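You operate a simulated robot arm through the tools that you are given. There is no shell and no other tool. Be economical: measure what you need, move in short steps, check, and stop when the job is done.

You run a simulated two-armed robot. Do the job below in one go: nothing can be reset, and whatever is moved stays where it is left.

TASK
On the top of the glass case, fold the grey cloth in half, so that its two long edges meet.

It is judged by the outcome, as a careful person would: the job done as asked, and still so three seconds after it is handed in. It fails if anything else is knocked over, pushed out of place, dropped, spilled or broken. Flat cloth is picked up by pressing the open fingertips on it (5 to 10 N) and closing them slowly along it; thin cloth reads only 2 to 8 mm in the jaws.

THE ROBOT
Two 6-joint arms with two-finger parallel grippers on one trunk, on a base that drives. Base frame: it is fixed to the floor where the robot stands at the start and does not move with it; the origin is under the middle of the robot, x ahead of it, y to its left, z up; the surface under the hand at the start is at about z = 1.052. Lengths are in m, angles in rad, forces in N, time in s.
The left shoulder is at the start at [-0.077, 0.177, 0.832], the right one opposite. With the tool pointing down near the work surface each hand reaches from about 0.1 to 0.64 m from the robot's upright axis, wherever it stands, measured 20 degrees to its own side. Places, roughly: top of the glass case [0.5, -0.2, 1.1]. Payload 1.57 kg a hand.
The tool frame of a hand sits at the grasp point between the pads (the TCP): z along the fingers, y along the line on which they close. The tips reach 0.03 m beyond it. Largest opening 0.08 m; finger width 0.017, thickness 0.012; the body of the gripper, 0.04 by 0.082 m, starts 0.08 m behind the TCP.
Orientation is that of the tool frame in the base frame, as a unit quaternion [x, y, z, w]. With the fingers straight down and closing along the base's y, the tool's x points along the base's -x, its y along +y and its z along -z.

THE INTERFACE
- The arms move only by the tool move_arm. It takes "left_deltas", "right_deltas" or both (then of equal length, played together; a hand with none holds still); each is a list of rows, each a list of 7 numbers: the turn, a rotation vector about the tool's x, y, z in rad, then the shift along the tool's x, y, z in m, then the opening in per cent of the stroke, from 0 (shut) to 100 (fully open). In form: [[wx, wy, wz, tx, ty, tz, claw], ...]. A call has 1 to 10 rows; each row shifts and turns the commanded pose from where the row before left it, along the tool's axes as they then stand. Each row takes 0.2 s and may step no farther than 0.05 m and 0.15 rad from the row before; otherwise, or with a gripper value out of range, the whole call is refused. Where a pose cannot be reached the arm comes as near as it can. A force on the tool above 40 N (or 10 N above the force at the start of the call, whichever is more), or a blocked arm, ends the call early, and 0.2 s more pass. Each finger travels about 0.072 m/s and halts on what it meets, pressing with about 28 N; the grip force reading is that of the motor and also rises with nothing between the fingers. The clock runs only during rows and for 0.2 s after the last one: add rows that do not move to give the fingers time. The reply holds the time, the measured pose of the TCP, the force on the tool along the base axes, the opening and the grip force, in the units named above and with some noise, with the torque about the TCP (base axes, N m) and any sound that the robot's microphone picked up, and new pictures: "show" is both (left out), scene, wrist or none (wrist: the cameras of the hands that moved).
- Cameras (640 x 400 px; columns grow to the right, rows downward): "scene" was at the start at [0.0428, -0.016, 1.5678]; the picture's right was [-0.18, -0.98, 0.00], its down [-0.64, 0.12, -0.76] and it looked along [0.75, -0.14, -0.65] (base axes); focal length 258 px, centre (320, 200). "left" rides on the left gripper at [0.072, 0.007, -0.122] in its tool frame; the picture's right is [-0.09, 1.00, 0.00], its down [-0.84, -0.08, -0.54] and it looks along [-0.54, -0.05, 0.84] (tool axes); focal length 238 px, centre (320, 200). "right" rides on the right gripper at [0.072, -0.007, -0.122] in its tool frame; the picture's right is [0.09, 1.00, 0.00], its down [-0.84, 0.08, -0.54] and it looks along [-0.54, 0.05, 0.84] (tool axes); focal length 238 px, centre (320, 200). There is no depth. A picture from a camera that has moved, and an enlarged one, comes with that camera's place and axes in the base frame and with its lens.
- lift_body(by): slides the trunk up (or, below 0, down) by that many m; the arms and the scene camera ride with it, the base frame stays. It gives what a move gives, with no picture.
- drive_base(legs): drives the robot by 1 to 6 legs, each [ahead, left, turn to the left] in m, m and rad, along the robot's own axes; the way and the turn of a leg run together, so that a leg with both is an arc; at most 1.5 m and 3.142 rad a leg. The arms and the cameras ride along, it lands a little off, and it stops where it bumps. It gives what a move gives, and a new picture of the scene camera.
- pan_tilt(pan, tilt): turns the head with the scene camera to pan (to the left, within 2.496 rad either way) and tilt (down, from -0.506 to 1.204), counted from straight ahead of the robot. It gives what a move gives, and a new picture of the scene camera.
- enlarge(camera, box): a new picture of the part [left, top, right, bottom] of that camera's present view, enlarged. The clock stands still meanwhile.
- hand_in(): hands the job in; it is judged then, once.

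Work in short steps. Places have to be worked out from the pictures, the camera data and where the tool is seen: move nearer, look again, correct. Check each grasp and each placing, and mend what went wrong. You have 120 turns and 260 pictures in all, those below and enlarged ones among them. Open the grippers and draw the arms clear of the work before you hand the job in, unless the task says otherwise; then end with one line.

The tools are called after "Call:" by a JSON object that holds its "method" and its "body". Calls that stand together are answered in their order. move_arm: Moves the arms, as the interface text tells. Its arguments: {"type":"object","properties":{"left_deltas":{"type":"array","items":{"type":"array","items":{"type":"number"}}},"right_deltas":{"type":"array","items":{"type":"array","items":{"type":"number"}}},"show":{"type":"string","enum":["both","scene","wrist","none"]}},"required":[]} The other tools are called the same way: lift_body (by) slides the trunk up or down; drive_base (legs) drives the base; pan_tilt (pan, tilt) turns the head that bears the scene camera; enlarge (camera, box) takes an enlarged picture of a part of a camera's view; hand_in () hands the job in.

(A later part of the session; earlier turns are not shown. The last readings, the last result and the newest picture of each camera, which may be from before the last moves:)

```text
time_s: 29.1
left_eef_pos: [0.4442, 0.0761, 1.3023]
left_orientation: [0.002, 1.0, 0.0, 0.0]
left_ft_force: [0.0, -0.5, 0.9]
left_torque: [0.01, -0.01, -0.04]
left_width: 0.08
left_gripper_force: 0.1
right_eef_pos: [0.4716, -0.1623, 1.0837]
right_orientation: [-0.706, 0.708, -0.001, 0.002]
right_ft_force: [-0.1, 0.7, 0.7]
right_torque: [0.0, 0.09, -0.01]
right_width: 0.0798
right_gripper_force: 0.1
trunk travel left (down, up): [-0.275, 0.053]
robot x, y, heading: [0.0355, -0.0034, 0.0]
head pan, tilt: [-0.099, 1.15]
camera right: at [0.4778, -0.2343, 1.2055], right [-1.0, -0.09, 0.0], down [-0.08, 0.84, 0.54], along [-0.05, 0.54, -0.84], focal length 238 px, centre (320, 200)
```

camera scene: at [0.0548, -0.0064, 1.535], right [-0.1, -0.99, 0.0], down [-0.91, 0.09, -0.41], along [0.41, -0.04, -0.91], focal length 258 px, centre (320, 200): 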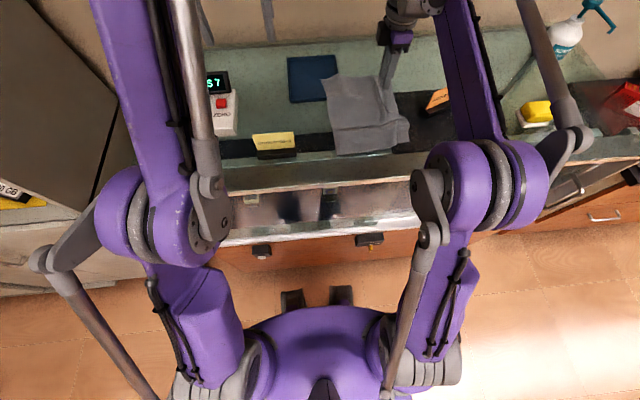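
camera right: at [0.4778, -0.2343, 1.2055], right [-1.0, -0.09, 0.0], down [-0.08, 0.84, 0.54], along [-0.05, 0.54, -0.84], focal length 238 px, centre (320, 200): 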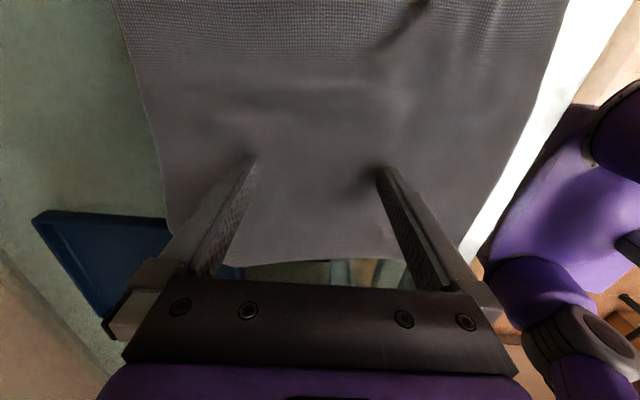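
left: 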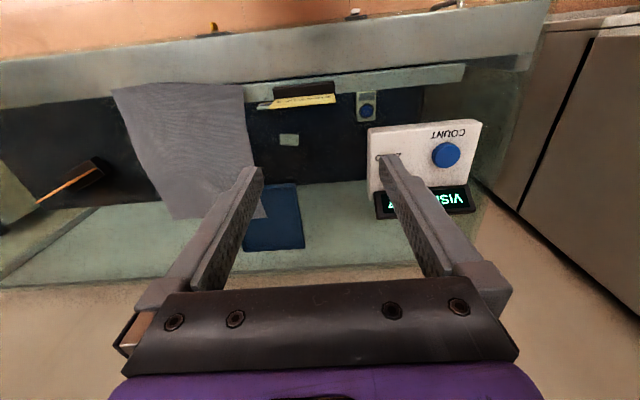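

Light contact now. I add slight pressure and first drag the cloth a little left and away from the front edge, to give it room to turn.

Call:
{"method": "move_arm", "body": {"right_deltas": [[0, 0, 0, 0, 0, 0.0006, 100], [0, 0, 0, -0.008, -0.006, 0, 100], [0, 0, 0, -0.008, -0.006, 0, 100], [0, 0, 0, -0.008, -0.006, 0, 100], [0, 0, 0, -0.008, -0.006, 0, 100], [0, 0, 0, 0, 0, 0, 100]]}}

```text
time_s: 30.5
left_eef_pos: [0.442, 0.0744, 1.3025]
left_orientation: [0.001, 1.0, 0.0, 0.001]
left_ft_force: [-0.8, 0.2, 0.4]
left_torque: [0.0, 0.01, 0.01]
left_width: 0.0799
left_gripper_force: 0.0
right_eef_pos: [0.4961, -0.1317, 1.0822]
right_orientation: [-0.707, 0.707, -0.001, 0.0]
right_ft_force: [-0.2, -3.0, 13.7]
right_torque: [-0.04, 0.65, 0.11]
right_width: 0.0798
right_gripper_force: 0.0
trunk travel left (down, up): [-0.275, 0.053]
robot x, y, heading: [0.0369, -0.0017, 0.005]
head pan, tilt: [-0.099, 1.15]
camera scene: at [0.0539, -0.0066, 1.5351], right [-0.1, -0.99, 0.0], down [-0.91, 0.09, -0.41], along [0.41, -0.04, -0.91], focal length 258 px, centre (320, 200)
camera right: at [0.5019, -0.2038, 1.2054], right [-1.0, -0.09, 0.0], down [-0.08, 0.84, 0.54], along [-0.05, 0.54, -0.84], focal length 238 px, centre (320, 200)
```

scene: 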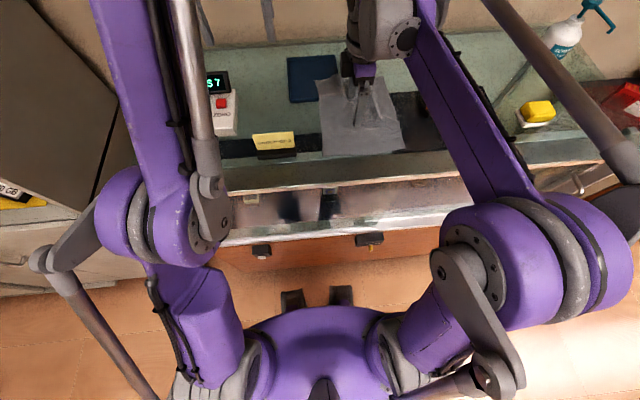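
right: 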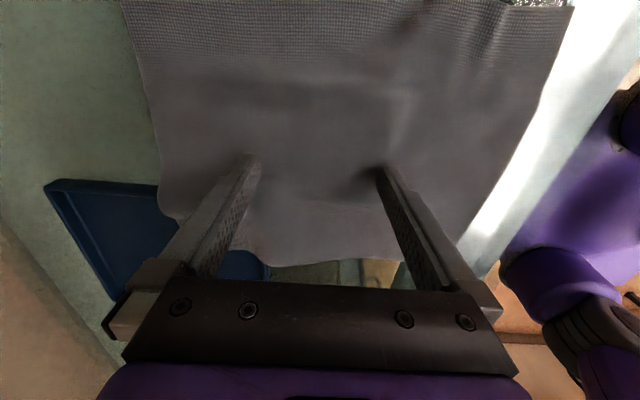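

The cloth follows. Now I turn the pressed hand clockwise (seen from above) by 0.6 rad and check.

Call:
{"method": "move_arm", "body": {"right_deltas": [[0, 0, 0.1, 0, 0, -0.0002, 100], [0, 0, 0.1, 0, 0, 0, 100], [0, 0, 0.1, 0, 0, 0, 100], [0, 0, 0.1, 0, 0, 0, 100], [0, 0, 0.1, 0, 0, 0, 100], [0, 0, 0.1, 0, 0, 0, 100]], "show": "wrist"}}

Call:
{"method": "enlarge", "body": {"camera": "scene", "box": [200, 40, 520, 240]}}

```text
time_s: 31.9
left_eef_pos: [0.4433, 0.0746, 1.3031]
left_orientation: [0.001, 1.0, 0.0, -0.001]
left_ft_force: [-0.8, 1.0, -0.1]
left_torque: [0.01, -0.03, -0.01]
left_width: 0.08
left_gripper_force: 0.1
right_eef_pos: [0.495, -0.1316, 1.0836]
right_orientation: [-0.465, 0.885, -0.001, 0.0]
right_ft_force: [-0.7, -1.1, 5.0]
right_torque: [0.12, 0.24, 0.08]
right_width: 0.0801
right_gripper_force: 0.0
trunk travel left (down, up): [-0.275, 0.053]
robot x, y, heading: [0.0345, -0.0025, -0.003]
head pan, tilt: [-0.099, 1.15]
camera right: at [0.4604, -0.1934, 1.2053], right [-0.87, 0.49, 0.0], down [0.41, 0.73, 0.54], along [0.27, 0.47, -0.84], focal length 238 px, centre (320, 200)
```

right: 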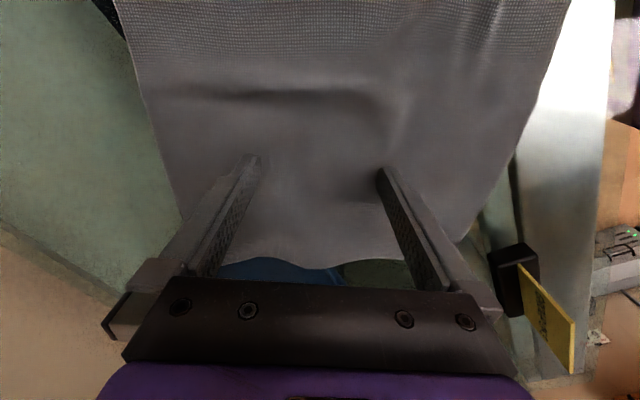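

```text
2.00 times, centred on (360, 140) of scene
camera zoom: at [0.0546, -0.0065, 1.535], right [-0.1, -0.99, 0.0], down [-0.91, 0.09, -0.41], along [0.41, -0.04, -0.91], focal length 516 px, centre (240, 320)
```

zoom: 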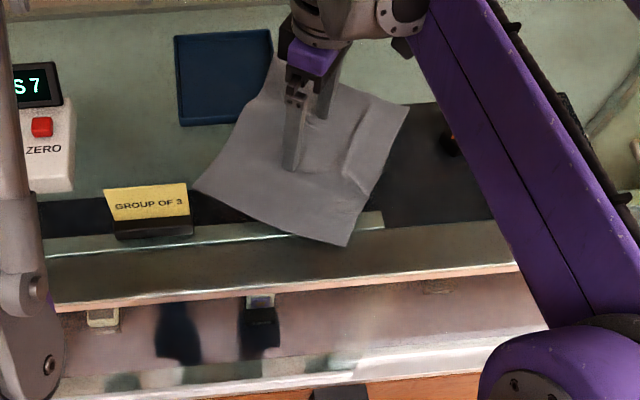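

It turns with the hand. I continue clockwise, drifting slightly right to stay clear of the yellow sign.

Call:
{"method": "move_arm", "body": {"right_deltas": [[0, 0, 0.12, 0, 0, 0, 100], [0, 0, 0.12, 0, 0, 0, 100], [0, 0, 0.12, 0, 0, 0, 100], [0, 0, 0.09, 0, 0, 0, 100], [0, 0, 0, 0.005, -0.0087, 0, 100], [0, 0, 0, 0.005, -0.0087, 0, 100], [0, 0, 0.12, 0, 0, 0, 100], [0, 0, 0.12, 0, 0, 0, 100], [0, 0, 0, 0, 0, 0, 100]], "show": "wrist"}}

Call:
{"method": "enlarge", "body": {"camera": "scene", "box": [200, 40, 520, 240]}}

```text
time_s: 33.9
left_eef_pos: [0.4443, 0.0735, 1.3023]
left_orientation: [0.001, 1.0, 0.001, 0.0]
left_ft_force: [0.8, -0.4, -0.5]
left_torque: [0.02, -0.05, 0.05]
left_width: 0.0798
left_gripper_force: 0.0
right_eef_pos: [0.4945, -0.1518, 1.0827]
right_orientation: [-0.138, 0.99, -0.001, 0.0]
right_ft_force: [-0.3, -0.7, -0.5]
right_torque: [0.0, 0.0, -0.01]
right_width: 0.0799
right_gripper_force: 0.1
trunk travel left (down, up): [-0.275, 0.053]
robot x, y, heading: [0.0372, -0.0006, 0.0]
head pan, tilt: [-0.099, 1.15]
camera right: at [0.4283, -0.1767, 1.2058], right [-0.36, 0.93, 0.0], down [0.78, 0.3, 0.54], along [0.51, 0.2, -0.84], focal length 238 px, centre (320, 200)
```

right: 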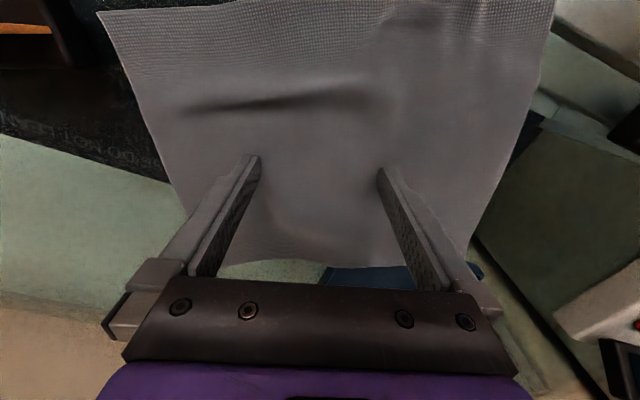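

```text
2.00 times, centred on (360, 140) of scene
camera zoom: at [0.0551, -0.0064, 1.535], right [-0.1, -0.99, 0.0], down [-0.91, 0.09, -0.41], along [0.41, -0.04, -0.91], focal length 516 px, centre (240, 320)
```

zoom: 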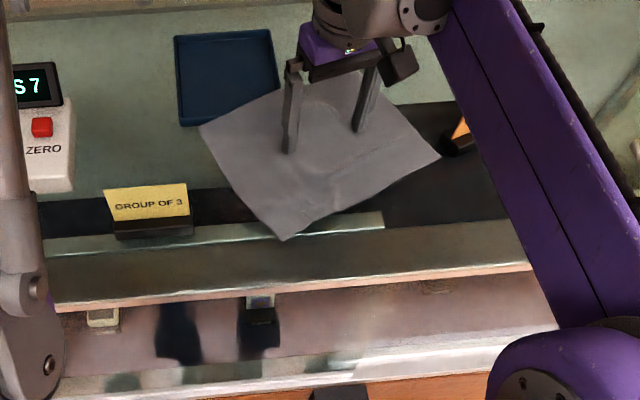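

The cloth has turned about 64°, with one corner close to the orange sign. Pressure has faded, so I press slightly, turn a last 0.28 rad (which takes that corner away from the sign), and drag a bit toward me and left.

Call:
{"method": "move_arm", "body": {"right_deltas": [[0, 0, 0, 0, 0, 0.0008, 100], [0, 0, 0.1, 0, 0, 0, 100], [0, 0, 0.09, 0, 0, 0, 100], [0, 0, 0.09, 0, 0, 0, 100], [0, 0, 0, 0.008, 0.005, 0, 100], [0, 0, 0, 0.008, 0.005, 0, 100], [0, 0, 0, 0.008, 0.005, 0, 100], [0, 0, 0, 0, 0, 0, 100]], "show": "none"}}

Call:
{"method": "enlarge", "body": {"camera": "scene", "box": [200, 40, 520, 240]}}

```text
time_s: 35.7
left_eef_pos: [0.4438, 0.0756, 1.303]
left_orientation: [0.001, 1.0, 0.0, 0.0]
left_ft_force: [0.4, -0.1, 0.2]
left_torque: [0.01, 0.0, 0.01]
left_width: 0.0798
left_gripper_force: 0.1
right_eef_pos: [0.4721, -0.1356, 1.0831]
right_orientation: [0.0, 1.0, 0.001, 0.001]
right_ft_force: [3.6, -0.9, 13.2]
right_torque: [0.23, -0.04, -0.1]
right_width: 0.0794
right_gripper_force: 0.0
trunk travel left (down, up): [-0.275, 0.053]
robot x, y, heading: [0.0356, 0.0, -0.001]
head pan, tilt: [-0.099, 1.15]
```

```text
2.00 times, centred on (360, 140) of scene
camera zoom: at [0.0547, -0.0065, 1.5351], right [-0.1, -0.99, 0.0], down [-0.91, 0.09, -0.41], along [0.41, -0.04, -0.91], focal length 516 px, centre (240, 320)
```

zoom: 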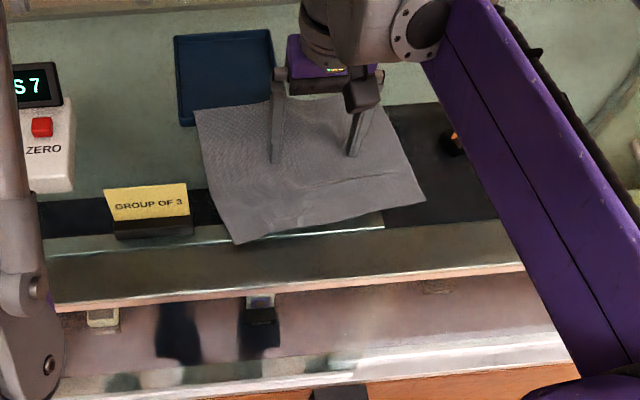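

The long edges now run almost along y: the near edge goes from (0.366,-0.03) to (0.397,-0.25). One more small turn of 0.13 rad and a touch to the right squares it up; then I rise and look.

Call:
{"method": "move_arm", "body": {"right_deltas": [[0, 0, 0.07, 0, 0, 0, 100], [0, 0, 0.06, 0, 0, 0, 100], [0, 0, 0, 0, -0.006, 0, 100], [0, 0, 0, 0, -0.004, 0, 100], [0, 0, 0, 0, 0, -0.03, 100], [0, 0, 0, 0, 0, -0.05, 100], [0, 0, 0, 0, -0.04, -0.02, 100], [0, 0, 0, 0, -0.04, -0.02, 80], [0, 0, -0.13, 0, -0.03, 0, 50]], "show": "wrist"}}

Call:
{"method": "enlarge", "body": {"camera": "scene", "box": [200, 40, 520, 240]}}

```text
time_s: 37.7
left_eef_pos: [0.4429, 0.0741, 1.3025]
left_orientation: [0.001, 1.0, 0.0, 0.0]
left_ft_force: [0.7, -0.6, 0.8]
left_torque: [0.04, 0.02, 0.01]
left_width: 0.08
left_gripper_force: 0.1
right_eef_pos: [0.4527, -0.2545, 1.2029]
right_orientation: [0.0, 1.0, 0.0, 0.0]
right_ft_force: [0.3, 0.3, 0.2]
right_torque: [0.0, 0.01, -0.04]
right_width: 0.04
right_gripper_force: 0.1
trunk travel left (down, up): [-0.275, 0.053]
robot x, y, heading: [0.0365, -0.0017, -0.002]
head pan, tilt: [-0.099, 1.15]
camera right: at [0.3823, -0.2602, 1.3253], right [-0.09, 1.0, 0.0], down [0.84, 0.08, 0.54], along [0.54, 0.05, -0.84], focal length 238 px, centre (320, 200)
```

right: 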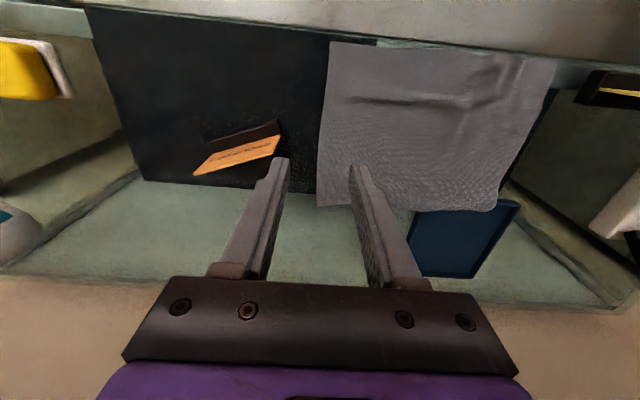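

```text
2.00 times, centred on (360, 140) of scene
camera zoom: at [0.055, -0.0071, 1.535], right [-0.1, -0.99, 0.0], down [-0.91, 0.09, -0.41], along [0.41, -0.04, -0.91], focal length 516 px, centre (240, 320)
```

zoom: 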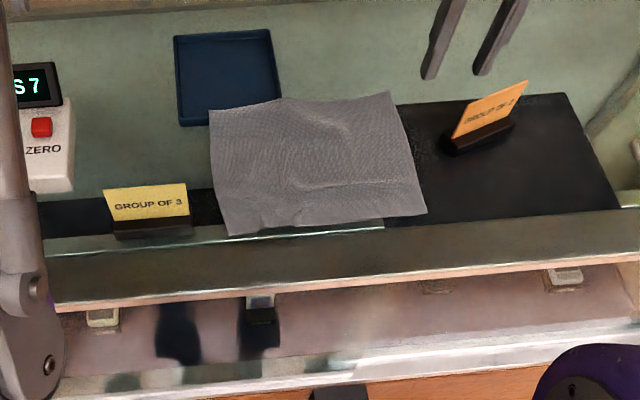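

The cloth now lies flat and square: near long edge x ≈ 0.376–0.384, far one x ≈ 0.564–0.572, y from -0.02 to -0.25. I bring both hands above points just inside the near edge, close to its ends.

Call:
{"method": "move_arm", "body": {"right_deltas": [[0, 0, 0, 0.012, 0.0065, 0.016, 40], [0, 0, 0, 0.012, 0.0065, 0.016, 35], [0, 0, 0, 0.012, 0.0065, 0.016, 32], [0, 0, 0, 0.012, 0.0065, 0.016, 32], [0, 0, 0, 0.011, 0.0065, 0.016, 32], [0, 0, 0, 0, 0, 0, 32]], "left_deltas": [[0, 0, 0, 0.011, -0.027, 0.036, 80], [0, 0, 0, 0.011, -0.027, 0.036, 60], [0, 0, 0, 0.011, -0.027, 0.036, 40], [0, 0, 0, 0.011, -0.027, 0.036, 32], [0, 0, 0, 0.011, -0.0265, 0.036, 32], [0, 0, 0, 0, 0, 0, 32]]}}

```text
time_s: 39.1
left_eef_pos: [0.3889, -0.0593, 1.1253]
left_orientation: [0.0, 1.0, 0.0, -0.001]
left_ft_force: [0.5, 0.6, 0.2]
left_torque: [-0.01, 0.01, 0.0]
left_width: 0.0256
left_gripper_force: 0.1
right_eef_pos: [0.3979, -0.2233, 1.1233]
right_orientation: [0.001, 1.0, 0.0, 0.0]
right_ft_force: [-0.5, 0.5, 0.4]
right_torque: [0.03, -0.03, -0.01]
right_width: 0.0254
right_gripper_force: 0.1
trunk travel left (down, up): [-0.275, 0.053]
robot x, y, heading: [0.0353, 0.0007, -0.002]
head pan, tilt: [-0.099, 1.15]
camera scene: at [0.0554, -0.0061, 1.535], right [-0.1, -0.99, 0.0], down [-0.91, 0.09, -0.41], along [0.41, -0.04, -0.91], focal length 258 px, centre (320, 200)
camera right: at [0.3272, -0.2284, 1.2462], right [-0.09, 1.0, 0.0], down [0.84, 0.08, 0.54], along [0.54, 0.05, -0.84], focal length 238 px, centre (320, 200)
camera left: at [0.3167, -0.052, 1.2465], right [0.09, 1.0, 0.0], down [0.84, -0.08, 0.54], along [0.54, -0.05, -0.84], focal length 238 px, centre (320, 200)
```

scene: 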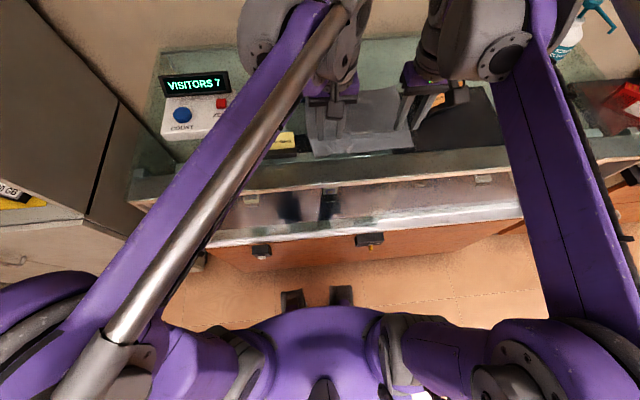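
right: 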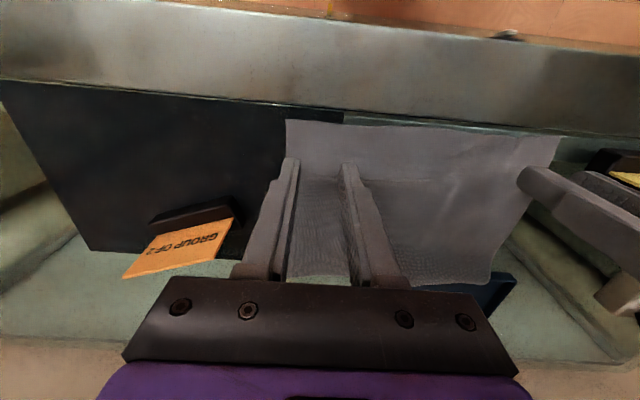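
left: 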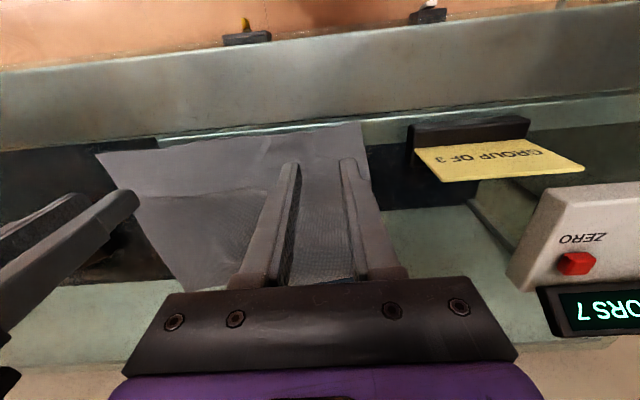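

Wrist views put the near edge at x ≈ 0.377 under the right hand and ≈ 0.372 under the left. I shift both to about 12 mm inside it and lower to just above contact.

Call:
{"method": "move_arm", "body": {"right_deltas": [[0, 0, 0, 0.009, 0, 0.015, 32], [0, 0, 0, 0, 0, 0.015, 32], [0, 0, 0, 0, 0, 0.007, 32], [0, 0, 0, 0, 0, 0.001, 32], [0, 0, 0, 0, 0, 0, 32]], "left_deltas": [[0, 0, 0, 0.006, 0, 0.015, 32], [0, 0, 0, 0, 0, 0.015, 32], [0, 0, 0, 0, 0, 0.008, 32], [0, 0, 0, 0, 0, 0.001, 32], [0, 0, 0, 0, 0, 0, 32]], "show": "none"}}

```text
time_s: 40.3
left_eef_pos: [0.3835, -0.0603, 1.0837]
left_orientation: [0.0, 1.0, -0.001, 0.0]
left_ft_force: [-1.3, -0.6, 0.0]
left_torque: [-0.02, 0.0, -0.02]
left_width: 0.0255
left_gripper_force: 0.0
right_eef_pos: [0.3888, -0.2242, 1.0852]
right_orientation: [0.001, 1.0, 0.0, 0.001]
right_ft_force: [-0.8, 0.1, 1.1]
right_torque: [-0.03, 0.0, 0.0]
right_width: 0.0257
right_gripper_force: 0.0
trunk travel left (down, up): [-0.275, 0.053]
robot x, y, heading: [0.0344, -0.0013, -0.003]
head pan, tilt: [-0.099, 1.15]
```

Call:
{"method": "move_arm", "body": {"right_deltas": [[0, 0, 0, 0, 0, 0.0005, 32], [0, 0, 0, 0, 0, 0.0003, 32], [0, 0, 0, 0, 0, 0, 32]], "left_deltas": [[0, 0, 0, 0, 0, 0.0005, 32], [0, 0, 0, 0, 0, 0.0003, 32], [0, 0, 0, 0, 0, 0, 32]], "show": "none"}}

```text
time_s: 41.1
left_eef_pos: [0.3829, -0.061, 1.0837]
left_orientation: [0.001, 1.0, 0.0, 0.0]
left_ft_force: [0.4, -0.3, 0.0]
left_torque: [0.02, 0.02, 0.05]
left_width: 0.0257
left_gripper_force: 0.0
right_eef_pos: [0.3887, -0.2245, 1.0837]
right_orientation: [0.002, 1.0, 0.0, 0.001]
right_ft_force: [0.2, -0.1, 2.4]
right_torque: [0.01, -0.02, 0.0]
right_width: 0.0254
right_gripper_force: 0.0
trunk travel left (down, up): [-0.275, 0.053]
robot x, y, heading: [0.0335, 0.0, 0.002]
head pan, tilt: [-0.099, 1.15]
```

The right hand just touches (2.4 N), the left not yet; a little lower on both.

Call:
{"method": "move_arm", "body": {"right_deltas": [[0, 0, 0, 0, 0, 0.0003, 32], [0, 0, 0, 0, 0, 0, 32], [0, 0, 0, 0, 0, 0, 32]], "left_deltas": [[0, 0, 0, 0, 0, 0.0005, 32], [0, 0, 0, 0, 0, 0.0005, 32], [0, 0, 0, 0, 0, 0, 32]], "show": "none"}}

```text
time_s: 41.9
left_eef_pos: [0.3827, -0.061, 1.0836]
left_orientation: [0.001, 1.0, 0.0, 0.001]
left_ft_force: [2.4, -0.7, 10.0]
left_torque: [0.03, 0.0, -0.01]
left_width: 0.0256
left_gripper_force: 0.0
right_eef_pos: [0.3873, -0.223, 1.084]
right_orientation: [0.001, 1.0, 0.001, 0.001]
right_ft_force: [-0.3, 0.9, 0.9]
right_torque: [-0.04, 0.0, -0.01]
right_width: 0.0255
right_gripper_force: 0.1
trunk travel left (down, up): [-0.275, 0.053]
robot x, y, heading: [0.0383, 0.0033, -0.002]
head pan, tilt: [-0.099, 1.15]
```

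The left presses at 10 N; the right needs about half a millimetre more. Then both close slowly.

Call:
{"method": "move_arm", "body": {"right_deltas": [[0, 0, 0, 0, 0, 0.0005, 32], [0, 0, 0, 0, 0, 0, 28], [0, 0, 0, 0, 0, 0, 24], [0, 0, 0, 0, 0, 0, 20], [0, 0, 0, 0, 0, 0, 16], [0, 0, 0, 0, 0, 0, 12], [0, 0, 0, 0, 0, 0, 8], [0, 0, 0, 0, 0, 0, 4], [0, 0, 0, 0, 0, 0, 0], [0, 0, 0, 0, 0, 0, 0]], "left_deltas": [[0, 0, 0, 0, 0, 0, 32], [0, 0, 0, 0, 0, 0, 28], [0, 0, 0, 0, 0, 0, 24], [0, 0, 0, 0, 0, 0, 20], [0, 0, 0, 0, 0, 0, 16], [0, 0, 0, 0, 0, 0, 12], [0, 0, 0, 0, 0, 0, 8], [0, 0, 0, 0, 0, 0, 4], [0, 0, 0, 0, 0, 0, 0], [0, 0, 0, 0, 0, 0, 0]], "show": "wrist"}}

```text
time_s: 44.1
left_eef_pos: [0.3816, -0.0614, 1.0835]
left_orientation: [0.001, 1.0, -0.001, 0.0]
left_ft_force: [1.3, -20.9, 18.0]
left_torque: [-0.64, -0.03, 0.06]
left_width: 0.0017
left_gripper_force: 23.7
right_eef_pos: [0.3884, -0.222, 1.0833]
right_orientation: [-0.001, 1.0, 0.002, 0.001]
right_ft_force: [-0.8, 18.0, 6.5]
right_torque: [0.48, 0.0, 0.04]
right_width: 0.0019
right_gripper_force: 23.3
trunk travel left (down, up): [-0.275, 0.053]
robot x, y, heading: [0.0339, 0.0005, 0.002]
head pan, tilt: [-0.099, 1.15]
camera right: at [0.3158, -0.2271, 1.2053], right [-0.09, 1.0, 0.0], down [0.84, 0.08, 0.54], along [0.54, 0.05, -0.84], focal length 238 px, centre (320, 200)
camera left: at [0.3091, -0.054, 1.2046], right [0.09, 1.0, 0.0], down [0.84, -0.08, 0.54], along [0.54, -0.05, -0.84], focal length 238 px, centre (320, 200)
```

right: 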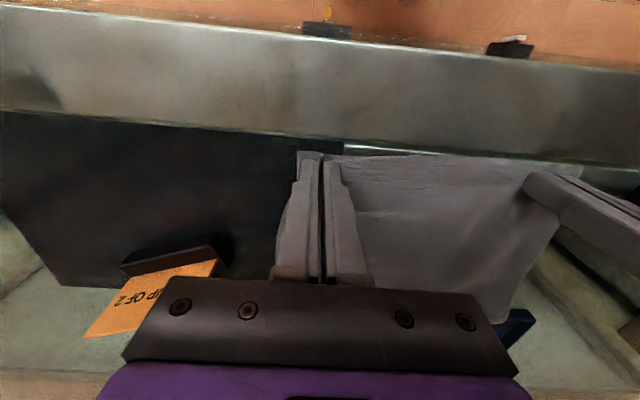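
left: 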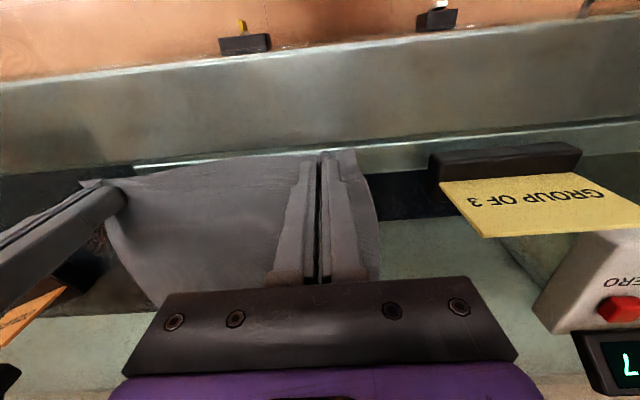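

Both hands hold the edge (1.7–1.9 mm), but the cloth between them is taut, so I ease the hands together while lifting up and forward along an arc.

Call:
{"method": "move_arm", "body": {"right_deltas": [[0, 0, 0, 0, 0.004, -0.003, 0], [0, 0, 0, -0.003, 0.003, -0.012, 0], [0, 0, 0, -0.01, 0, -0.018, 0], [0, 0, 0, -0.013, 0, -0.018, 0], [0, 0, 0, -0.015, 0, -0.015, 0], [0, 0, 0, 0, 0, 0, 0]], "left_deltas": [[0, 0, 0, 0, -0.004, -0.003, 0], [0, 0, 0, -0.003, -0.003, -0.012, 0], [0, 0, 0, -0.01, 0, -0.018, 0], [0, 0, 0, -0.013, 0, -0.018, 0], [0, 0, 0, -0.015, 0, -0.015, 0], [0, 0, 0, 0, 0, 0, 0]]}}

```text
time_s: 45.5
left_eef_pos: [0.4214, -0.0662, 1.1483]
left_orientation: [0.0, 1.0, 0.0, 0.0]
left_ft_force: [0.5, 0.2, 0.8]
left_torque: [0.01, 0.02, -0.03]
left_width: 0.0016
left_gripper_force: 24.1
right_eef_pos: [0.4284, -0.2158, 1.1485]
right_orientation: [0.0, 1.0, -0.001, 0.0]
right_ft_force: [-0.3, -0.3, -0.1]
right_torque: [0.01, -0.02, -0.05]
right_width: 0.0015
right_gripper_force: 23.4
trunk travel left (down, up): [-0.275, 0.053]
robot x, y, heading: [0.0392, -0.002, -0.0]
head pan, tilt: [-0.099, 1.15]
camera scene: at [0.0544, -0.0063, 1.535], right [-0.1, -0.99, 0.0], down [-0.91, 0.09, -0.41], along [0.41, -0.04, -0.91], focal length 258 px, centre (320, 200)
camera right: at [0.3562, -0.2224, 1.2713], right [-0.09, 1.0, 0.0], down [0.84, 0.08, 0.54], along [0.54, 0.05, -0.84], focal length 238 px, centre (320, 200)
camera left: at [0.3492, -0.0591, 1.2687], right [0.09, 1.0, 0.0], down [0.84, -0.08, 0.54], along [0.54, -0.05, -0.84], focal length 238 px, centre (320, 200)
```

scene: 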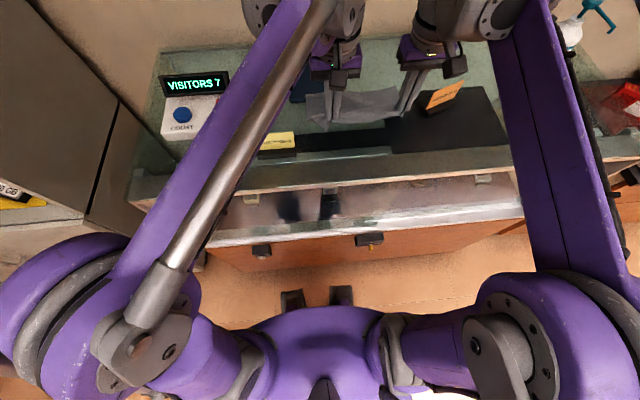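
right: 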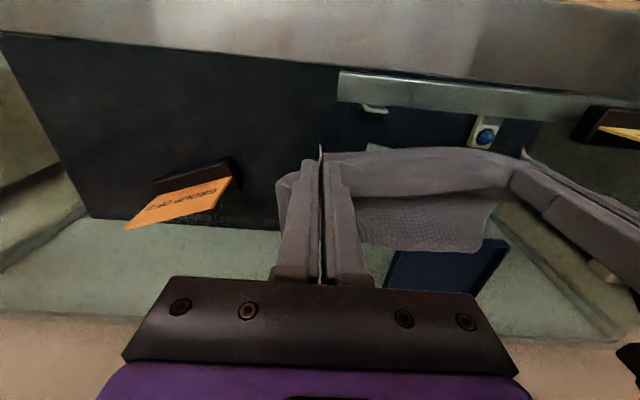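
left: 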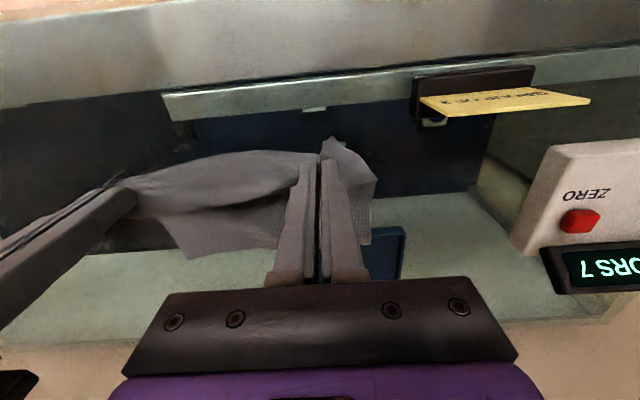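

The edge rises as a clean sheet between the hands. I continue the arc, starting to lean the hands forward so the edge turns over.

Call:
{"method": "move_arm", "body": {"right_deltas": [[0, 0.1, 0, 0, 0, 0, 0], [0, 0.1, 0, 0, 0, 0, 0], [0, 0.1, 0, 0, 0, 0, 0], [0, 0, 0, -0.0137, 0, -0.0109, 0], [0, 0, 0, -0.0137, 0, -0.0109, 0], [0, 0, 0, -0.0137, 0, -0.0109, 0], [0, 0, 0, 0, 0, 0, 0]], "left_deltas": [[0, 0.1, 0, 0, 0, 0, 0], [0, 0.1, 0, 0, 0, 0, 0], [0, 0.1, 0, 0, 0, 0, 0], [0, 0, 0, -0.0137, 0, -0.0109, 0], [0, 0, 0, -0.0137, 0, -0.0109, 0], [0, 0, 0, -0.0137, 0, -0.0109, 0], [0, 0, 0, 0, 0, 0, 0]]}}

```text
time_s: 47.1
left_eef_pos: [0.4709, -0.0672, 1.1652]
left_orientation: [0.0, 0.989, 0.001, -0.148]
left_ft_force: [-0.2, -0.5, -0.8]
left_torque: [-0.03, 0.04, 0.0]
left_width: 0.0018
left_gripper_force: 23.2
right_eef_pos: [0.4769, -0.2164, 1.1684]
right_orientation: [0.001, 0.989, 0.0, -0.148]
right_ft_force: [-0.6, 0.1, 0.3]
right_torque: [0.03, 0.04, 0.01]
right_width: 0.0019
right_gripper_force: 23.4
trunk travel left (down, up): [-0.275, 0.053]
robot x, y, heading: [0.0351, -0.0004, 0.001]
head pan, tilt: [-0.099, 1.15]
camera scene: at [0.0541, -0.0062, 1.535], right [-0.1, -0.99, 0.0], down [-0.91, 0.09, -0.41], along [0.41, -0.04, -0.91], focal length 258 px, centre (320, 200)
camera right: at [0.4435, -0.2215, 1.3071], right [-0.09, 1.0, 0.03], down [0.96, 0.08, 0.27], along [0.27, 0.05, -0.96], focal length 238 px, centre (320, 200)
camera left: at [0.4382, -0.0603, 1.3029], right [0.09, 1.0, -0.03], down [0.96, -0.08, 0.27], along [0.27, -0.05, -0.96], focal length 238 px, centre (320, 200)
```

scene: 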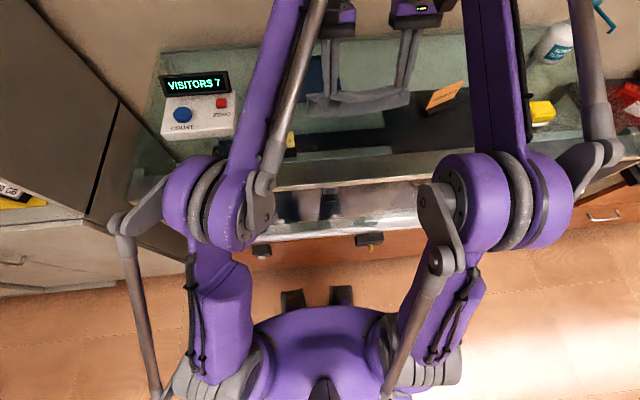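
right: 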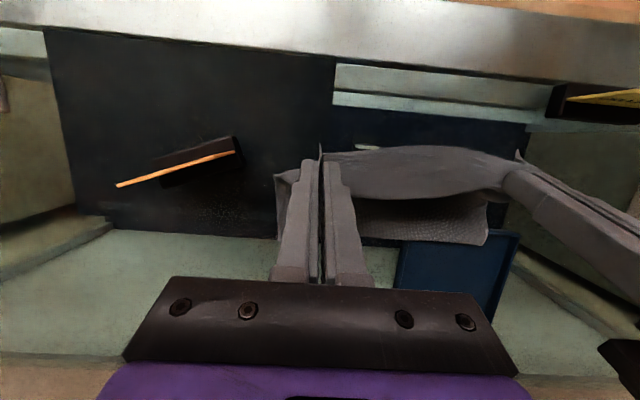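
left: 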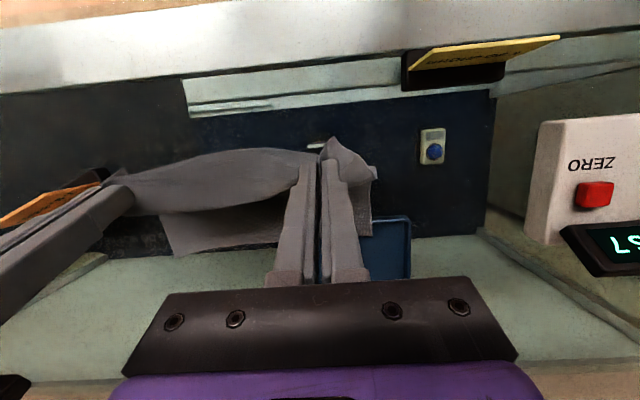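

The bottom layer is staying put (far edge at x ≈ 0.553). I go on: more lean and forward, starting down.

Call:
{"method": "move_arm", "body": {"right_deltas": [[0, 0.1, 0, 0, 0, 0, 0], [0, 0.1, 0, 0, 0, 0, 0], [0, 0.1, 0, 0, 0, 0, 0], [0, 0, 0, -0.0128, 0, -0.0039, 0], [0, 0, 0, -0.0128, 0, -0.0039, 0], [0, 0, 0, -0.0128, 0, -0.0039, 0], [0, 0, 0, -0.0128, 0, -0.0039, 0], [0, 0, 0, 0, 0, 0, 0]], "left_deltas": [[0, 0.1, 0, 0, 0, 0, 0], [0, 0.1, 0, 0, 0, 0, 0], [0, 0.1, 0, 0, 0, 0, 0], [0, 0, 0, -0.0128, 0, -0.0039, 0], [0, 0, 0, -0.0128, 0, -0.0039, 0], [0, 0, 0, -0.0128, 0, -0.0039, 0], [0, 0, 0, -0.0128, 0, -0.0039, 0], [0, 0, 0, 0, 0, 0, 0]]}}

```text
time_s: 47.7
left_eef_pos: [0.4708, -0.0677, 1.164]
left_orientation: [0.0, 0.971, 0.0, -0.24]
left_ft_force: [-0.3, 0.3, -0.3]
left_torque: [-0.01, -0.01, -0.05]
left_width: 0.0016
left_gripper_force: 23.6
left hand out of reach, approached as far as the arm can: row 2, 3
right_eef_pos: [0.4813, -0.2151, 1.1645]
right_orientation: [-0.001, 0.974, -0.002, -0.228]
right_ft_force: [8.9, -4.8, -23.9]
right_torque: [0.78, 0.92, 0.12]
right_width: 0.0017
right_gripper_force: 23.6
trunk travel left (down, up): [-0.275, 0.053]
robot x, y, heading: [0.0333, 0.0017, -0.007]
head pan, tilt: [-0.099, 1.15]
stopped in row 3 (right hand): the force on the tool passed its limit at 127 N (the readings are from after the stop); the commanded pose is now the measured one
camera scene: at [0.0556, -0.0064, 1.5351], right [-0.1, -0.99, 0.0], down [-0.91, 0.09, -0.41], along [0.41, -0.04, -0.91], focal length 258 px, centre (320, 200)
camera right: at [0.4724, -0.2217, 1.3065], right [-0.08, 1.0, 0.04], down [0.99, 0.08, 0.11], along [0.11, 0.05, -0.99], focal length 238 px, centre (320, 200)
camera left: at [0.4636, -0.0596, 1.3052], right [0.08, 1.0, -0.04], down [0.99, -0.08, 0.09], along [0.09, -0.05, -1.0], focal length 238 px, centre (320, 200)
```

scene: 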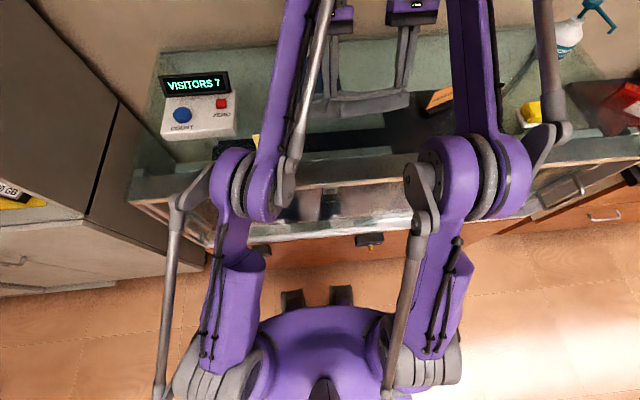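
right: 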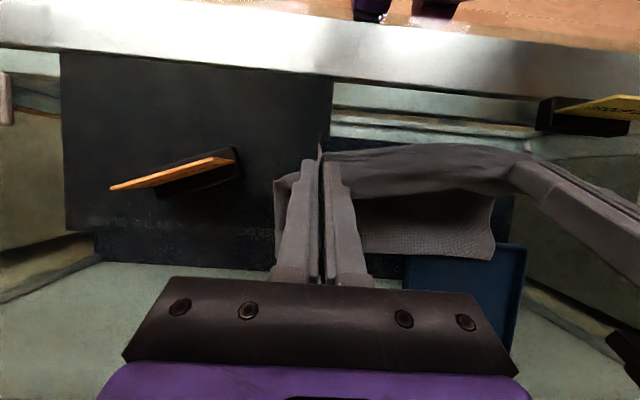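
left: 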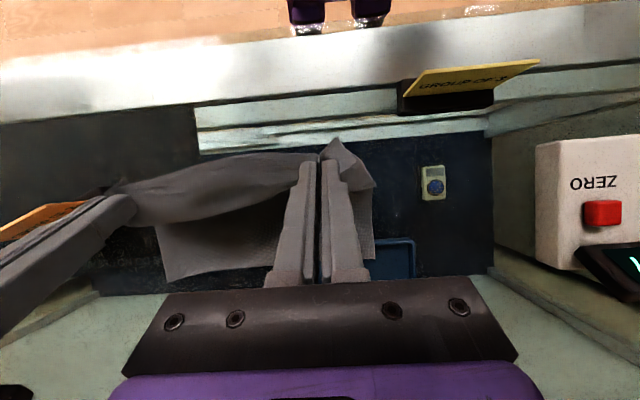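

The forward lean is limited to about 0.45 rad by the wrists. I back off the lean to ~0.36 rad to unload, keeping the edge held.

Call:
{"method": "move_arm", "body": {"right_deltas": [[0, -0.1, 0, 0, 0, 0, 0], [0, 0, 0, 0, 0, 0, 0]], "left_deltas": [[0, -0.125, 0, 0, 0, 0, 0], [0, 0, 0, 0, 0, 0, 0]], "show": "scene"}}

```text
time_s: 48.3
left_eef_pos: [0.4729, -0.0679, 1.165]
left_orientation: [0.001, 0.984, 0.0, -0.179]
left_ft_force: [-0.3, 0.4, 0.0]
left_torque: [0.01, 0.02, -0.02]
left_width: 0.0017
left_gripper_force: 23.3
right_eef_pos: [0.4837, -0.217, 1.1654]
right_orientation: [0.002, 0.984, 0.0, -0.18]
right_ft_force: [-0.1, 0.6, 0.1]
right_torque: [0.01, 0.02, 0.0]
right_width: 0.0016
right_gripper_force: 23.5
trunk travel left (down, up): [-0.275, 0.053]
robot x, y, heading: [0.0356, -0.0014, 0.001]
head pan, tilt: [-0.099, 1.15]
camera scene: at [0.0571, -0.0068, 1.535], right [-0.1, -0.99, 0.0], down [-0.91, 0.09, -0.41], along [0.41, -0.04, -0.91], focal length 258 px, centre (320, 200)
```

scene: 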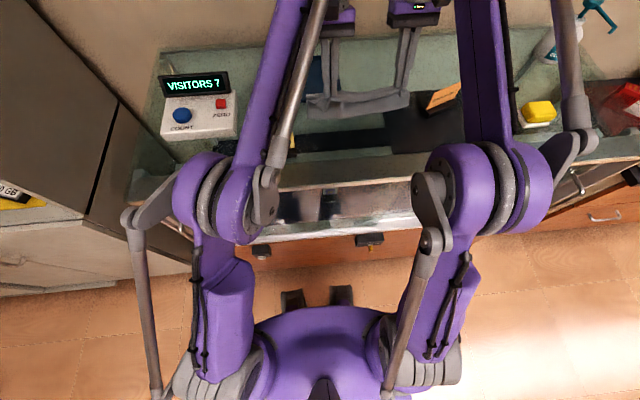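

Unloaded. With this lean I move on forward and down along the arc.

Call:
{"method": "move_arm", "body": {"right_deltas": [[0, 0, 0, -0.0143, 0, 0.0005, 0], [0, 0, 0, -0.0143, 0, 0.0005, 0], [0, 0, 0, -0.0143, 0, 0.0005, 0], [0, 0, 0, -0.0143, 0, 0.0005, 0], [0, 0, 0, 0, 0, 0, 0]], "left_deltas": [[0, 0, 0, -0.0143, 0, 0.0005, 0], [0, 0, 0, -0.0143, 0, 0.0005, 0], [0, 0, 0, -0.0143, 0, 0.0005, 0], [0, 0, 0, -0.0143, 0, 0.0005, 0], [0, 0, 0, 0, 0, 0, 0]]}}

```text
time_s: 49.5
left_eef_pos: [0.5066, -0.0639, 1.1394]
left_orientation: [0.0, 0.984, -0.001, -0.179]
left_ft_force: [1.4, -4.2, -0.4]
left_torque: [-0.12, -0.03, 0.09]
left_width: 0.0018
left_gripper_force: 23.5
left hand out of reach, approached as far as the arm can: row 3, 4
right_eef_pos: [0.533, -0.2151, 1.1424]
right_orientation: [0.001, 0.984, 0.001, -0.18]
right_ft_force: [-0.8, 4.7, -1.0]
right_torque: [0.1, -0.01, 0.0]
right_width: 0.0015
right_gripper_force: 24.0
trunk travel left (down, up): [-0.275, 0.053]
robot x, y, heading: [0.0395, -0.0004, -0.002]
head pan, tilt: [-0.099, 1.15]
camera scene: at [0.0546, -0.0064, 1.535], right [-0.1, -0.99, 0.0], down [-0.91, 0.09, -0.41], along [0.41, -0.04, -0.91], focal length 258 px, centre (320, 200)
camera right: at [0.51, -0.2205, 1.2838], right [-0.09, 1.0, 0.03], down [0.97, 0.08, 0.21], along [0.21, 0.05, -0.98], focal length 238 px, centre (320, 200)
camera left: at [0.4821, -0.0555, 1.2776], right [0.09, 1.0, -0.03], down [0.97, -0.08, 0.21], along [0.21, -0.05, -0.98], focal length 238 px, centre (320, 200)
```

scene: 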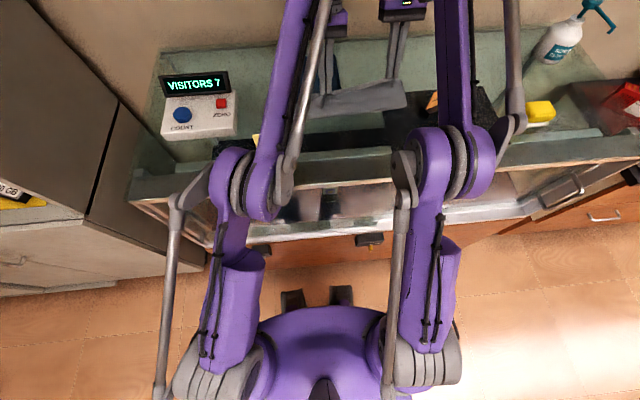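
right: 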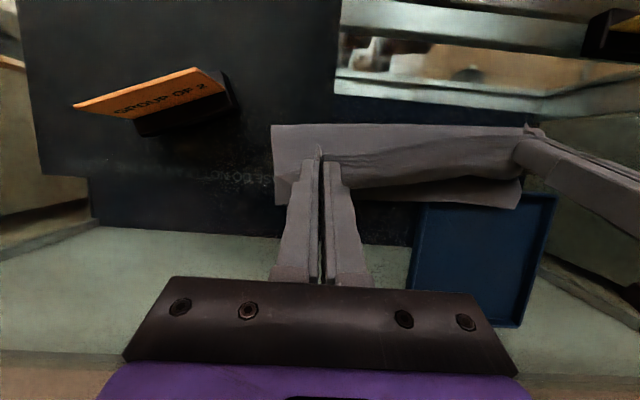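
left: 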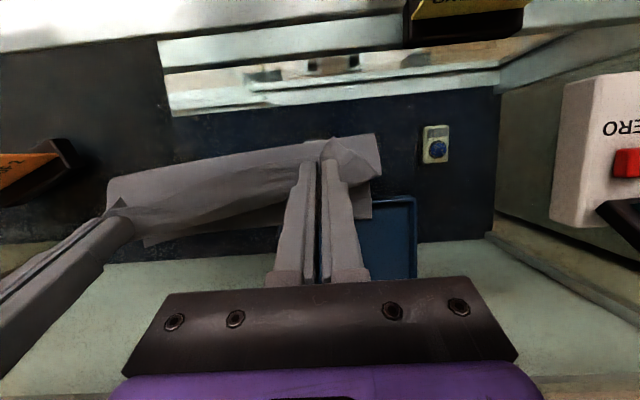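

The right follows, but the left arm runs out of reach with that lean. I set the left hand upright again, then bring both over the far edge and partly down.

Call:
{"method": "move_arm", "body": {"right_deltas": [[0, 0, 0, 0, 0, 0, 0], [0, 0, 0, 0, 0, 0, 0], [0, 0, 0, 0, 0, 0, 0], [0, 0, 0, -0.01, 0, 0.007, 0], [0, 0, 0, -0.01, 0, 0.007, 0], [0, 0, 0, -0.01, 0, 0.007, 0], [0, 0, 0, -0.01, 0, 0.007, 0], [0, 0, 0, 0, 0, 0, 0]], "left_deltas": [[0, -0.12, 0, 0, 0, 0, 0], [0, -0.12, 0, 0, 0, 0, 0], [0, -0.12, 0, 0, 0, 0, 0], [0, 0, 0, -0.01, 0, 0.007, 0], [0, 0, 0, -0.01, 0, 0.007, 0], [0, 0, 0, -0.01, 0, 0.007, 0], [0, 0, 0, -0.008, 0, 0.007, 0], [0, 0, 0, 0, 0, 0, 0]]}}

```text
time_s: 51.3
left_eef_pos: [0.5419, -0.0616, 1.1102]
left_orientation: [0.001, 1.0, -0.001, 0.001]
left_ft_force: [-0.2, -3.1, -0.3]
left_torque: [-0.08, 0.0, 0.01]
left_width: 0.0016
left_gripper_force: 23.7
right_eef_pos: [0.5602, -0.2147, 1.103]
right_orientation: [0.001, 0.984, 0.0, -0.181]
right_ft_force: [0.5, 3.2, -0.4]
right_torque: [0.07, 0.03, -0.02]
right_width: 0.0017
right_gripper_force: 23.2
trunk travel left (down, up): [-0.275, 0.053]
robot x, y, heading: [0.0382, -0.0012, -0.001]
head pan, tilt: [-0.099, 1.15]
camera scene: at [0.0547, -0.0064, 1.535], right [-0.1, -0.99, 0.0], down [-0.91, 0.09, -0.41], along [0.41, -0.04, -0.91], focal length 258 px, centre (320, 200)
camera right: at [0.537, -0.2214, 1.2432], right [-0.09, 1.0, 0.03], down [0.97, 0.08, 0.21], along [0.21, 0.05, -0.98], focal length 238 px, centre (320, 200)
camera left: at [0.4702, -0.0544, 1.2311], right [0.09, 1.0, 0.0], down [0.84, -0.08, 0.54], along [0.54, -0.05, -0.84], focal length 238 px, centre (320, 200)
```

scene: 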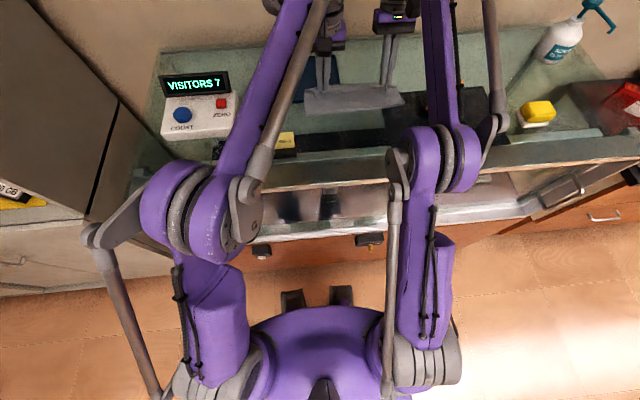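
right: 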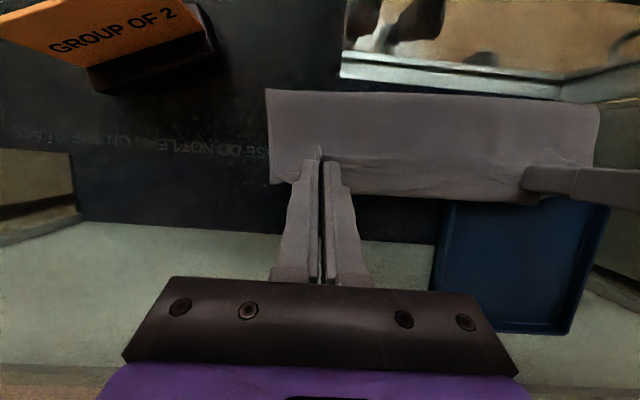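
left: 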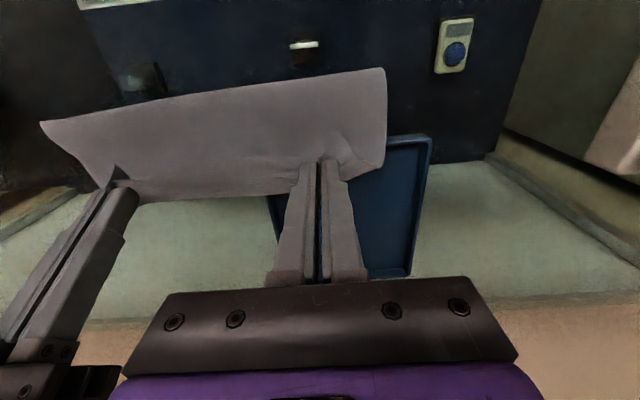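

The cloth now shows as a folded strip. I zoom in on how the two edges lie before letting go.

Call:
{"method": "enlarge", "body": {"camera": "right", "box": [250, 70, 610, 295]}}

Call:
{"method": "enlarge", "body": {"camera": "left", "box": [30, 50, 430, 300]}}

```text
1.78 times, centred on (430, 182) of right
camera zoom: at [0.537, -0.2214, 1.2432], right [-0.09, 1.0, 0.03], down [0.97, 0.08, 0.21], along [0.21, 0.05, -0.98], focal length 424 px, centre (124, 231)
```

zoom: 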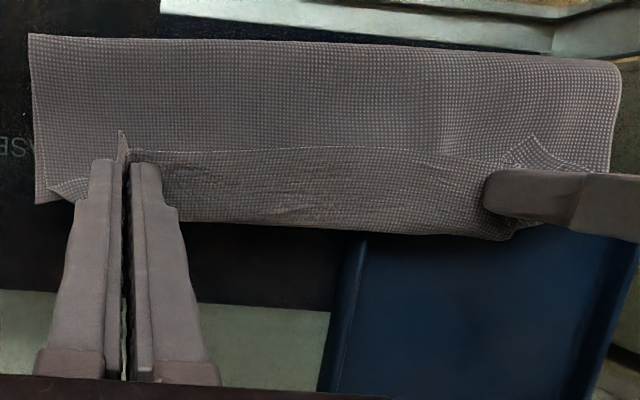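

```text
1.60 times, centred on (230, 175) of left
camera zoom: at [0.4702, -0.0544, 1.2311], right [0.09, 1.0, 0.0], down [0.84, -0.08, 0.54], along [0.54, -0.05, -0.84], focal length 381 px, centre (464, 240)
```

zoom: 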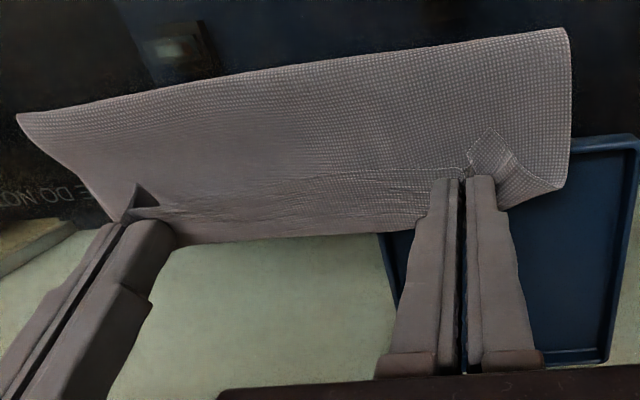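

As feared, the held hem strip (about 2–2.5 cm) curls back toward me on top. I move back 2 cm and up a little so the hem stands freely, then release while drawing up and forward so it springs over.

Call:
{"method": "move_arm", "body": {"right_deltas": [[0, 0, 0, 0.0105, 0, -0.0025, 0], [0, 0, 0, 0.0105, 0, -0.0025, 0], [0, 0, 0, 0, 0, 0, 0], [0, 0, 0, 0, 0, 0, 0]], "left_deltas": [[0, 0, 0, 0.009, 0, -0.006, 0], [0, 0, 0, 0.009, 0, -0.006, 0], [0, 0.1, 0, 0, 0, 0, 0], [0, 0.1, 0, 0, 0, 0, 0]], "show": "wrist"}}

```text
time_s: 52.3
left_eef_pos: [0.5268, -0.0628, 1.1223]
left_orientation: [0.0, 0.995, 0.0, -0.101]
left_ft_force: [0.2, -3.7, -0.7]
left_torque: [-0.15, -0.01, 0.05]
left_width: 0.0017
left_gripper_force: 23.6
right_eef_pos: [0.543, -0.2171, 1.1128]
right_orientation: [0.0, 0.984, -0.001, -0.18]
right_ft_force: [-0.1, 4.3, 0.2]
right_torque: [0.13, 0.03, 0.0]
right_width: 0.0016
right_gripper_force: 23.8
trunk travel left (down, up): [-0.275, 0.053]
robot x, y, heading: [0.0352, -0.0015, -0.007]
head pan, tilt: [-0.099, 1.15]
camera right: at [0.5191, -0.2219, 1.2542], right [-0.09, 1.0, 0.03], down [0.97, 0.08, 0.21], along [0.21, 0.05, -0.98], focal length 238 px, centre (320, 200)
camera left: at [0.4799, -0.0549, 1.2553], right [0.09, 1.0, -0.02], down [0.93, -0.08, 0.36], along [0.36, -0.05, -0.93], focal length 238 px, centre (320, 200)
```

right: 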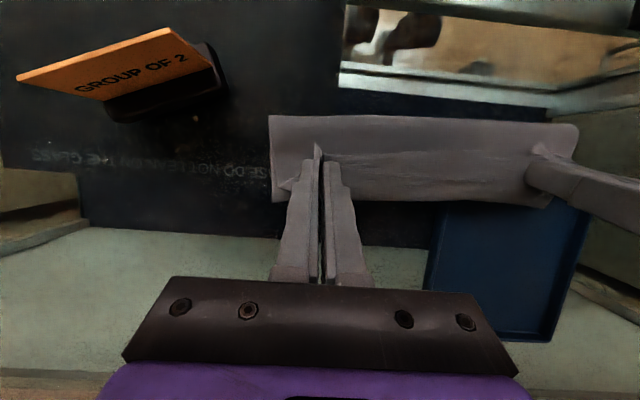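
left: 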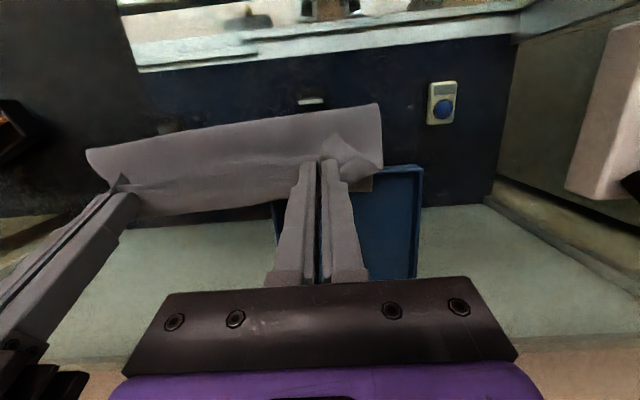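

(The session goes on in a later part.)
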